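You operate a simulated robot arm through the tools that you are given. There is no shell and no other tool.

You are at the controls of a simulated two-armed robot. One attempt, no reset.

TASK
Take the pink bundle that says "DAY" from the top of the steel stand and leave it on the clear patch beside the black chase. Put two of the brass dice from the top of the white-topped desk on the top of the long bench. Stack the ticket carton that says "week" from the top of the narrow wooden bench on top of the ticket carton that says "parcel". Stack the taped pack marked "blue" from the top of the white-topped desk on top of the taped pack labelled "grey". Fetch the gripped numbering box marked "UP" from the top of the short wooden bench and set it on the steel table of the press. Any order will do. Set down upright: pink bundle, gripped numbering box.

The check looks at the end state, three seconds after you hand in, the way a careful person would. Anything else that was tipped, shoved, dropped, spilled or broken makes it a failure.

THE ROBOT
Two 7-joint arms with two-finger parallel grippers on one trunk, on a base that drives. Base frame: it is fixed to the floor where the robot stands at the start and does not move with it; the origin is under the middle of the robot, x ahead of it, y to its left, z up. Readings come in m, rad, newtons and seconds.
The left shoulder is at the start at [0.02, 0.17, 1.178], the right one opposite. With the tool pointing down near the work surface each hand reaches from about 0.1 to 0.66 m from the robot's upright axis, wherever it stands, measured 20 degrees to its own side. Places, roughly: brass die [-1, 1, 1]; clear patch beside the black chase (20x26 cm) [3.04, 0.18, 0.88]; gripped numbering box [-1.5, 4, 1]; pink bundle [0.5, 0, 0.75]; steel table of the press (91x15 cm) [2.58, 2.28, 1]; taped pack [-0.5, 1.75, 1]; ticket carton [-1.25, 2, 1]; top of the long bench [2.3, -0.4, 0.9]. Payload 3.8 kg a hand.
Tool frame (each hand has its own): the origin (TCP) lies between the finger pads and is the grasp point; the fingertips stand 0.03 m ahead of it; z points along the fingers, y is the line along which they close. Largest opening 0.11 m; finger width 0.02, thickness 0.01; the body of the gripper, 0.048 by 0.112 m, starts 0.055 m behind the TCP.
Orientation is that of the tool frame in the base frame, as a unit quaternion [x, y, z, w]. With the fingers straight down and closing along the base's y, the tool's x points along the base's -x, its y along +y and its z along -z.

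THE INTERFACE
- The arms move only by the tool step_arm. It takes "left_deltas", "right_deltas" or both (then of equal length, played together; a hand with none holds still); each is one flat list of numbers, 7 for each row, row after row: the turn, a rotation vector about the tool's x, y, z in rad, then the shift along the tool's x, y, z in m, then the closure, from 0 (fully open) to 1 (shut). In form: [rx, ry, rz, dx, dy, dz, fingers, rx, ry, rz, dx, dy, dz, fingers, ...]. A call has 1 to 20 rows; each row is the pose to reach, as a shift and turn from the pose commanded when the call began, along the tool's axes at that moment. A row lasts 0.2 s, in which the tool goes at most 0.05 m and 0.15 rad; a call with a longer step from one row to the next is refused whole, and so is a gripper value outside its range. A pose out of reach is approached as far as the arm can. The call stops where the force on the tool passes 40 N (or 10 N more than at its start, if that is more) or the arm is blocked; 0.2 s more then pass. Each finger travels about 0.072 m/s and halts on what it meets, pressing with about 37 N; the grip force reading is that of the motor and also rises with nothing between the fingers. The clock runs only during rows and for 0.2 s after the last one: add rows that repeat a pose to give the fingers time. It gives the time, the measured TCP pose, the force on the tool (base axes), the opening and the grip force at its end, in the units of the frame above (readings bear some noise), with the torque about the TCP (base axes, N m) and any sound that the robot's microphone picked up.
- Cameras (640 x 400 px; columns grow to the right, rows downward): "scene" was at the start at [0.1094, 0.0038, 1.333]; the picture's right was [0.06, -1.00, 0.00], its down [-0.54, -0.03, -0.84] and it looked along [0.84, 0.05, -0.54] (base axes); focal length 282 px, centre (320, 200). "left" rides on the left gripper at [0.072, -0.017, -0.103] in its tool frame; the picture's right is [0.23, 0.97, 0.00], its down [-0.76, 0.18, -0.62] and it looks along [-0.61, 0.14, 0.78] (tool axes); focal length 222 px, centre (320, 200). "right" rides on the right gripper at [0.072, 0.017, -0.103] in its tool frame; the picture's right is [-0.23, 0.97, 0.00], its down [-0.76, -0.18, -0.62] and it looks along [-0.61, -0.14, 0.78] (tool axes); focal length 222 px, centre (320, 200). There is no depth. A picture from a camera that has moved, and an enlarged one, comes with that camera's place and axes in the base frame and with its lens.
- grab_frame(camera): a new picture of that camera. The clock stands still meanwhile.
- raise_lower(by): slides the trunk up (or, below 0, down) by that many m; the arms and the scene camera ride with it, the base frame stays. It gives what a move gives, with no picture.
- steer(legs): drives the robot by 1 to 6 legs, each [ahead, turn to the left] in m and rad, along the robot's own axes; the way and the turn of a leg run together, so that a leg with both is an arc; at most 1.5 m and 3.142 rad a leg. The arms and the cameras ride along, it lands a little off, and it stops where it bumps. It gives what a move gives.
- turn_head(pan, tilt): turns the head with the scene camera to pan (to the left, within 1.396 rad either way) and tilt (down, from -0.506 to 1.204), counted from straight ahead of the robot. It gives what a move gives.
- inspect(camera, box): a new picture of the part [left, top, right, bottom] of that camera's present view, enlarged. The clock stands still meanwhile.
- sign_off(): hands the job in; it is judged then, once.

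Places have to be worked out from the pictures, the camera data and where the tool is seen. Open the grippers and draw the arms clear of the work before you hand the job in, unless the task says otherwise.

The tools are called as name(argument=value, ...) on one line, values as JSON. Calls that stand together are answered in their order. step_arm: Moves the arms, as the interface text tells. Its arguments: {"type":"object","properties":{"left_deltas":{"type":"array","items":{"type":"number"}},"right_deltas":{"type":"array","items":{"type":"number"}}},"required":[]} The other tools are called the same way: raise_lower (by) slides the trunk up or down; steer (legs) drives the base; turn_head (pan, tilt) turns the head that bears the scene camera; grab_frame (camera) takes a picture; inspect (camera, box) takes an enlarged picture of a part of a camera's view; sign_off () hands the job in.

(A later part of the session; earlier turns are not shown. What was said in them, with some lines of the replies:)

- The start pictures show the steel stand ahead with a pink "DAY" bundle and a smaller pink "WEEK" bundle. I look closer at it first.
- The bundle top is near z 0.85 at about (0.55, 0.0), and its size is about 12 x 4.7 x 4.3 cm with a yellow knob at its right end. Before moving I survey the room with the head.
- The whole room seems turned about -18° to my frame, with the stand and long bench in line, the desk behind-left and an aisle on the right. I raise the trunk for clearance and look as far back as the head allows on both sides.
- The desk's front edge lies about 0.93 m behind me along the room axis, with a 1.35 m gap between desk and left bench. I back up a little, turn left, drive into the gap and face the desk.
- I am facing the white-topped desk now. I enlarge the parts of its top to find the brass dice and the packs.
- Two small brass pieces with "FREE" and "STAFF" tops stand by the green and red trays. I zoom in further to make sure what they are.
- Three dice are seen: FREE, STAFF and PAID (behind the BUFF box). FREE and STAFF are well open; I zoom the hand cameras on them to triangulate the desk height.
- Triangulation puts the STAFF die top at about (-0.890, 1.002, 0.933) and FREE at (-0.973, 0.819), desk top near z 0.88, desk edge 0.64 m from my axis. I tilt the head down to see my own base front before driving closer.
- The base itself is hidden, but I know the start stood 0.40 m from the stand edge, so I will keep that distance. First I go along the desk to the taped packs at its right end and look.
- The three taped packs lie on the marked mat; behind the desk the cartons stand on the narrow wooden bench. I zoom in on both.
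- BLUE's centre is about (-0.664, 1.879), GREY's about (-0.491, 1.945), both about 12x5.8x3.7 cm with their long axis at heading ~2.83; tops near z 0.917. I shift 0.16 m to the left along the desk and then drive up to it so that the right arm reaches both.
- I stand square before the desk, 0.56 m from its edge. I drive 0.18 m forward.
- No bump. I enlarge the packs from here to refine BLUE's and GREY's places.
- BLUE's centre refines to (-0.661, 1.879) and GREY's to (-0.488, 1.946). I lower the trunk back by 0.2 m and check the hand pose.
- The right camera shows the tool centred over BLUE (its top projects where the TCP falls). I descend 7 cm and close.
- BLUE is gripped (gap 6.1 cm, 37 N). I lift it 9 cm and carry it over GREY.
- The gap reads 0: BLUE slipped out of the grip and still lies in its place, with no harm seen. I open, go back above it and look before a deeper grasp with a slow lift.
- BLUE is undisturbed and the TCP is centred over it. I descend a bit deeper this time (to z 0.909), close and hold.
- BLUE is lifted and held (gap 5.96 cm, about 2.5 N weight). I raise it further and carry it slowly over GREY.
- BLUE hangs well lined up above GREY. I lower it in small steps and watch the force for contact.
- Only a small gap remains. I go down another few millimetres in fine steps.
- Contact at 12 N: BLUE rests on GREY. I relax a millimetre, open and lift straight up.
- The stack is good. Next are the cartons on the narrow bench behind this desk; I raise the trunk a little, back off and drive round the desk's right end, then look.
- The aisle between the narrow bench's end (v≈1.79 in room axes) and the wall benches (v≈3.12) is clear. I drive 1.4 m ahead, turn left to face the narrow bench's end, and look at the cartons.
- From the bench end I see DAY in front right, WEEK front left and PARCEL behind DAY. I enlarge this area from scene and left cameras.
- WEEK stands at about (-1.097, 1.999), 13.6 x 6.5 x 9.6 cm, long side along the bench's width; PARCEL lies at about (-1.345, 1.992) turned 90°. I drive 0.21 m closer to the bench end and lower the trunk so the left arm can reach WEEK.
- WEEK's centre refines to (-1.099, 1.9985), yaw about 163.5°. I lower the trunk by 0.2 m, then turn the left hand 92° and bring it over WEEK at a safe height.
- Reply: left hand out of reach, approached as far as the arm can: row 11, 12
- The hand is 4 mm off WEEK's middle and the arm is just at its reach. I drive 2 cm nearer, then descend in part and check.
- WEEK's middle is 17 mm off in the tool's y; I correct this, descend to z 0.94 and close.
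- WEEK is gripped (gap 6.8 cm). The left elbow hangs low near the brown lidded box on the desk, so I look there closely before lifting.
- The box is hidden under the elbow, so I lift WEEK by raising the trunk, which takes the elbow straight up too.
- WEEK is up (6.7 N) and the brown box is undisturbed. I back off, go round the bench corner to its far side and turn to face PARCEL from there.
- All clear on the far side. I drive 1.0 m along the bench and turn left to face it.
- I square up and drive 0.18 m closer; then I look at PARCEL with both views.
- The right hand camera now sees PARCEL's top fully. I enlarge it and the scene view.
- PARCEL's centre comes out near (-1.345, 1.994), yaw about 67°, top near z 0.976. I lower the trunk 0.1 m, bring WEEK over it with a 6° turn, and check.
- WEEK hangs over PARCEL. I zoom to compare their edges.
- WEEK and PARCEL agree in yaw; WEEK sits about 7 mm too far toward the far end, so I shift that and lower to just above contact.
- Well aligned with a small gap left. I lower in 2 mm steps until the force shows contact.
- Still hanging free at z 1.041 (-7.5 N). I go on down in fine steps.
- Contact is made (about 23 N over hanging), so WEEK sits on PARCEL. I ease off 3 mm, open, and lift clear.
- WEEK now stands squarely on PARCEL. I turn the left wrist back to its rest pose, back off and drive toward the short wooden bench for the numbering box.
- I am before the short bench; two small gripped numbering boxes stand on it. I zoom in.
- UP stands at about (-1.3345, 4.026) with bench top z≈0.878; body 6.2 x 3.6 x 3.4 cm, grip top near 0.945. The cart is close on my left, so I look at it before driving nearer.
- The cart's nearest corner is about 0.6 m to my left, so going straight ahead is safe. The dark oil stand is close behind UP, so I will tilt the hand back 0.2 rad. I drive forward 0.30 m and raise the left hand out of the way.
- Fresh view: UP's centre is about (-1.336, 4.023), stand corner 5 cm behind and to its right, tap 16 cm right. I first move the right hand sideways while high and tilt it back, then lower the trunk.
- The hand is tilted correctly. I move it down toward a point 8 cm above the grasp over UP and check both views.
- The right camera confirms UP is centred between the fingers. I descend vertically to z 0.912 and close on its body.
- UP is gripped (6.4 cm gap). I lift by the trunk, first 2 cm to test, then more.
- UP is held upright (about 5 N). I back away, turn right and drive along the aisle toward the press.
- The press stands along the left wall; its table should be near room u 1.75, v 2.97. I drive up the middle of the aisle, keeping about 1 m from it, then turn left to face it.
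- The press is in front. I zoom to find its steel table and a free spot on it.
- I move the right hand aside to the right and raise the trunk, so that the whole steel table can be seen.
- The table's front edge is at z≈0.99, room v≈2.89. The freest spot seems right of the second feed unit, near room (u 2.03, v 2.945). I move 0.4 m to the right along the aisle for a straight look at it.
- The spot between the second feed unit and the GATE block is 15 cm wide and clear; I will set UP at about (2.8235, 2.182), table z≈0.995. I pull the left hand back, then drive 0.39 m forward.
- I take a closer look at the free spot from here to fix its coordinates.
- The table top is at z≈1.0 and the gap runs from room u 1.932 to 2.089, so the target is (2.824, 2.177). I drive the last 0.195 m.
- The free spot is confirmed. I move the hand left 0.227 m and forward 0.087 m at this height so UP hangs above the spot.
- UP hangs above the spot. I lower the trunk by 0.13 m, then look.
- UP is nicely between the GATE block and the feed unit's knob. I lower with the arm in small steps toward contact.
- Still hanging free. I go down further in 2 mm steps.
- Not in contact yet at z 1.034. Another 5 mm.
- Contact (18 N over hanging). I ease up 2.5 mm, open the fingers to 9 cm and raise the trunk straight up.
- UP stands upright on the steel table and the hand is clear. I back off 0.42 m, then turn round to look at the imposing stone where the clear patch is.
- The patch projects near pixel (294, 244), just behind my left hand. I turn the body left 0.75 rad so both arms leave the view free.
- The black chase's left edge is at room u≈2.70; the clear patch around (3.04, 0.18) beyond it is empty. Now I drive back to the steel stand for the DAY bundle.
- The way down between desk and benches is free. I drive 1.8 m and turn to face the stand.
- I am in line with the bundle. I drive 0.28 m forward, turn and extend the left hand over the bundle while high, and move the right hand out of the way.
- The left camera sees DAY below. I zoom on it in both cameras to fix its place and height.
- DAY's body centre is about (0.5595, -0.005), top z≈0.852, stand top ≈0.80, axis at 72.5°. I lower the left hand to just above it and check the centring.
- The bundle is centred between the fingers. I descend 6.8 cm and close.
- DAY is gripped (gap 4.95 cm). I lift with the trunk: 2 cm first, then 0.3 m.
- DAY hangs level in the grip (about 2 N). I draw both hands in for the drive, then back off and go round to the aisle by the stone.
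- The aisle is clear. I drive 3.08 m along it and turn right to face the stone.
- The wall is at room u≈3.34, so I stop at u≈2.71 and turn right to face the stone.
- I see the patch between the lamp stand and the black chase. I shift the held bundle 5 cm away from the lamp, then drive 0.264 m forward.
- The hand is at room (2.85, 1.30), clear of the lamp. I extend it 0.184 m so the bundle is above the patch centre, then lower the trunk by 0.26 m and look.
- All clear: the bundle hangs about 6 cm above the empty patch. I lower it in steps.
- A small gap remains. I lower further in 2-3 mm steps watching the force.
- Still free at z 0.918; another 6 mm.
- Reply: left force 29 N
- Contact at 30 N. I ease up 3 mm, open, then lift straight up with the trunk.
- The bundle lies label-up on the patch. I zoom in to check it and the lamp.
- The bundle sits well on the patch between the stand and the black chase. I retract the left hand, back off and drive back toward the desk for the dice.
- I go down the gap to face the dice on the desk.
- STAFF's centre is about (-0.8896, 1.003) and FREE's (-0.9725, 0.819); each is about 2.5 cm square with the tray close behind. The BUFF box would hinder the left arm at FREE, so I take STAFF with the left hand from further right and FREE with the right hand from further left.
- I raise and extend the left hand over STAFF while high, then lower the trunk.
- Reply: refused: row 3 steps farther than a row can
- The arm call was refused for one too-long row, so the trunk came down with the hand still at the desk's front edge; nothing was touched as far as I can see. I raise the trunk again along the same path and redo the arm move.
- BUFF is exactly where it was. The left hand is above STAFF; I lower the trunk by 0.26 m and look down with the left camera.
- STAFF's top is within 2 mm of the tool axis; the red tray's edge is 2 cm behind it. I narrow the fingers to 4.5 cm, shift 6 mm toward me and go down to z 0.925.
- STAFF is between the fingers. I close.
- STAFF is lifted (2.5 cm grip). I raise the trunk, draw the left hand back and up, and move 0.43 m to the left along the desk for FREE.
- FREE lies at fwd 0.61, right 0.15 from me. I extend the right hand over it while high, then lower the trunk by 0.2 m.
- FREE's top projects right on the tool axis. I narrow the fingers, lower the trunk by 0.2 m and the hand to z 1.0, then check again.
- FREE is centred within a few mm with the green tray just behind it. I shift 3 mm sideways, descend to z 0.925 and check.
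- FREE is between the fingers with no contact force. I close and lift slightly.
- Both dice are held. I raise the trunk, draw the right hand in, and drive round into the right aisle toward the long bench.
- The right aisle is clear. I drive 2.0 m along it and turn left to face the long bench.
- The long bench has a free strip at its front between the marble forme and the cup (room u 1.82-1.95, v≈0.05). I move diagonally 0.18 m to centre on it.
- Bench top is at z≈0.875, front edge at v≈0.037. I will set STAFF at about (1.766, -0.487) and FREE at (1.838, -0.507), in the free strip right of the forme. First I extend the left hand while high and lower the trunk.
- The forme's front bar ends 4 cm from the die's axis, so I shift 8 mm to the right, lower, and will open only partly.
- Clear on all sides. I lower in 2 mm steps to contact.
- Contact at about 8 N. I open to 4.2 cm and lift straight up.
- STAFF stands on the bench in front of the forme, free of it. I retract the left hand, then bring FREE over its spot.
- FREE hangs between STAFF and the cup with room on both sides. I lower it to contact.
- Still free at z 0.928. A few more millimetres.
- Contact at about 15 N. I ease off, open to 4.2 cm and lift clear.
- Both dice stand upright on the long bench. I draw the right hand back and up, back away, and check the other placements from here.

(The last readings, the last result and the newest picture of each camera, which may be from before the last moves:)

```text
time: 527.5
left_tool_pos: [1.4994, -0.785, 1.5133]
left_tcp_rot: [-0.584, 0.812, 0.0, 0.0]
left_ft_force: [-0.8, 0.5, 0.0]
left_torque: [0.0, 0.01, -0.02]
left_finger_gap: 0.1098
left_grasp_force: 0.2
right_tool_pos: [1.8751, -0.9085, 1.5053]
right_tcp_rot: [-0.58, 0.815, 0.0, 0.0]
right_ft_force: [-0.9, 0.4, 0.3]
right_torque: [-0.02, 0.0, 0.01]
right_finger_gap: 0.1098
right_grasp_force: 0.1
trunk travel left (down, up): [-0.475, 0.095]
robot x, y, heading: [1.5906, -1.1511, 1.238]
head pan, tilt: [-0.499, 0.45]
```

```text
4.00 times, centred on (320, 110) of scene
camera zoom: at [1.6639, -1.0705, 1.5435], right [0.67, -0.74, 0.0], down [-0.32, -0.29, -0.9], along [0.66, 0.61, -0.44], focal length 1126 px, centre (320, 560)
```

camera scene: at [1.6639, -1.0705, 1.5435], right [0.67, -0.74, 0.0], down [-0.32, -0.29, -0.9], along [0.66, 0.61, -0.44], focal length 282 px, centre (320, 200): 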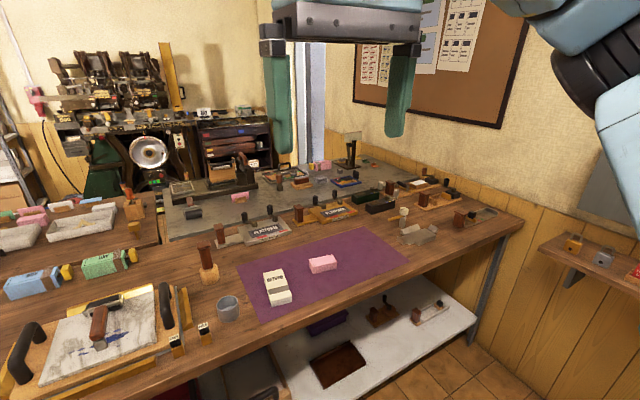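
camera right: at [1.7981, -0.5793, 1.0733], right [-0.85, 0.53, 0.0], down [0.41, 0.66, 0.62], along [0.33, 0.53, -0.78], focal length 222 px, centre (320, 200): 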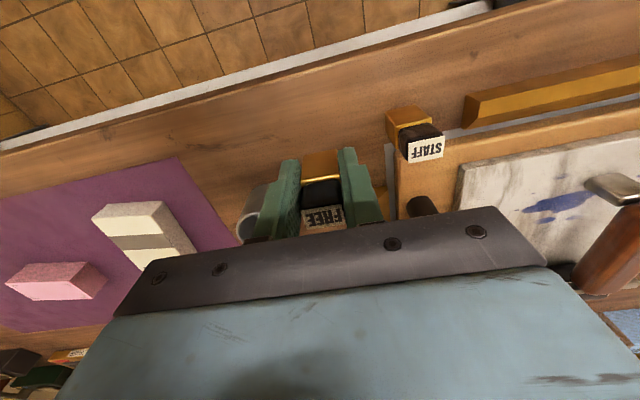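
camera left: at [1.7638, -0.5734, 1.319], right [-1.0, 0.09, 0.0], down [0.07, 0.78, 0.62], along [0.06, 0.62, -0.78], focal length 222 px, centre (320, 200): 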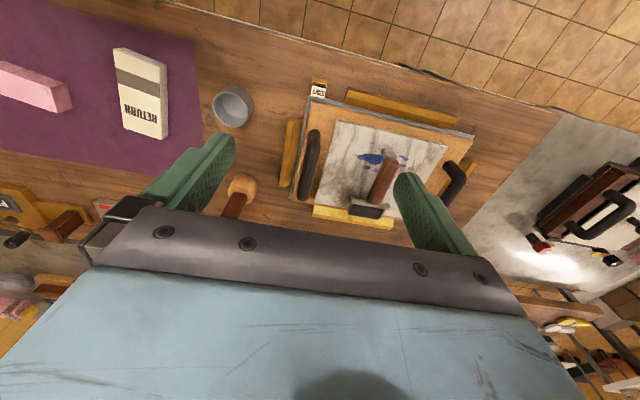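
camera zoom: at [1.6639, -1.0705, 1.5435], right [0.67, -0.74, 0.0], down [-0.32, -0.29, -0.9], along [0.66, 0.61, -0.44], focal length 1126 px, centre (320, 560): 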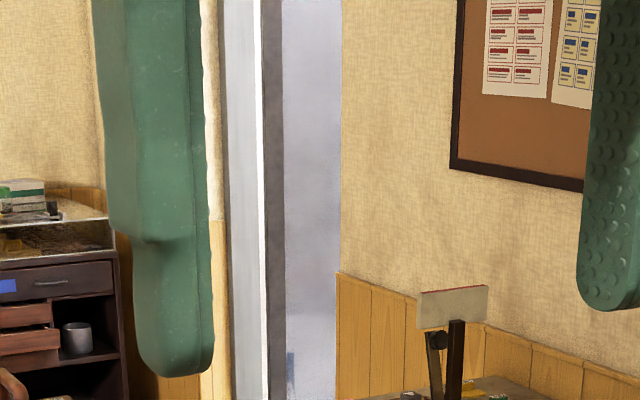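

The lamp stand is upright. I zoom on the bundle on the stone and on UP on the press from here.

inspect(camera="scene", box=[260, 140, 400, 228])

inspect(camera="scene", box=[120, 90, 220, 152])

inspect(camera="scene", box=[120, 270, 280, 370])

```text
4.55 times, centred on (330, 184) of scene
camera zoom: at [1.6639, -1.0705, 1.5435], right [0.67, -0.74, 0.0], down [-0.32, -0.29, -0.9], along [0.66, 0.61, -0.44], focal length 1279 px, centre (274, 273)
```

zoom: 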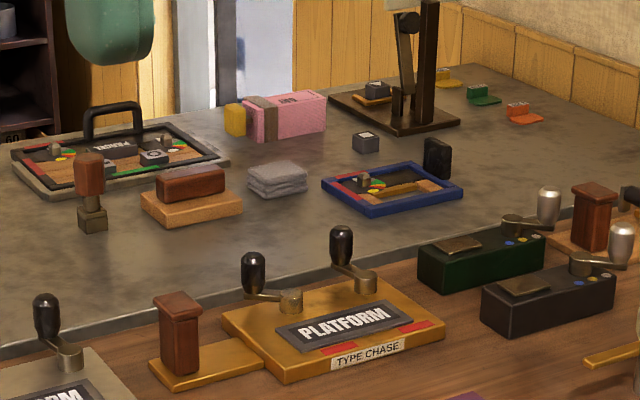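

```text
6.40 times, centred on (170, 121) of scene
camera zoom: at [1.6639, -1.0705, 1.5435], right [0.67, -0.74, 0.0], down [-0.32, -0.29, -0.9], along [0.66, 0.61, -0.44], focal length 1801 px, centre (1280, 706)
```

zoom: 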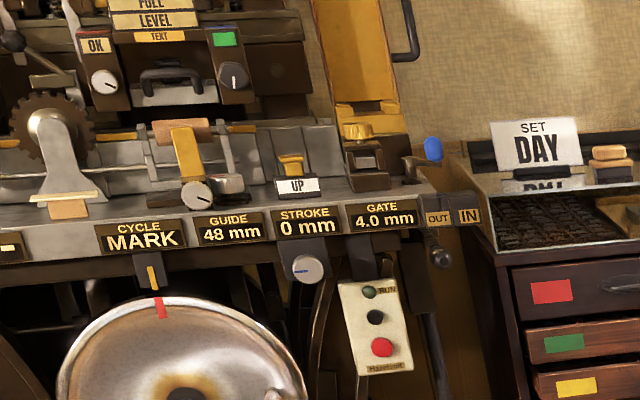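

```text
4.00 times, centred on (200, 320) of scene
camera zoom: at [1.6639, -1.0705, 1.5435], right [0.67, -0.74, 0.0], down [-0.32, -0.29, -0.9], along [0.66, 0.61, -0.44], focal length 1126 px, centre (800, -280)
```

zoom: 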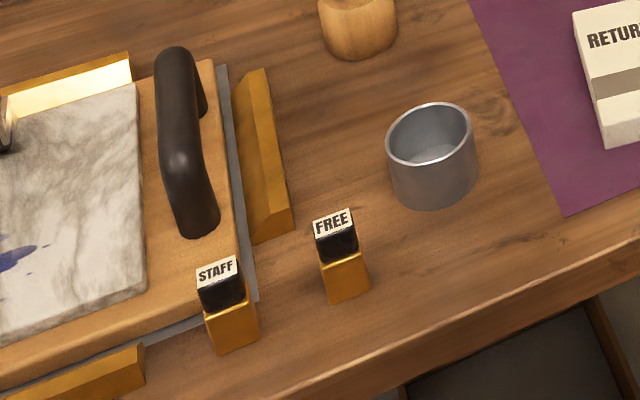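

All five jobs are confirmed in view: the bundle is label-up beside the black chase, UP is upright on the press table, and both dice are on the long bench. The BLUE/GREY and WEEK/PARCEL stacks were seen standing earlier. The grippers are open and the arms are clear, so I hand in.

sign_off()

```text
The job is handed in.
```

I finished all five jobs and handed the work in; no result of the check has come back yet.

- **Pink bundle "DAY":** it lies label-up, as it did on the stand, on the clear patch between the black chase and the lamp stand.
- **Brass dice:** "STAFF" and "FREE" stand upright on the long bench. They are a few centimetres in from its front edge, between the marble forme and the metal cup.
- **Ticket cartons:** "week" sits on "parcel", lined up with it, on the narrow wooden bench.
- **Taped packs:** "blue" sits on "grey" on the white-topped desk. It slipped out of my first grip but stayed where it was, and the second grip held.
- **Numbering box "UP":** it stands upright on the steel table of the press, between the second feed unit and the GATE block.

I saw nothing else tipped or moved. At the white-topped desk the trunk once came down with the left hand still over the front edge. The force readings stayed normal, and the "BUFF" box beside it had not moved.

At hand-in I could see the bundle, the dice and "UP". I last saw the two stacks on the drive back from the stone, when both were standing.
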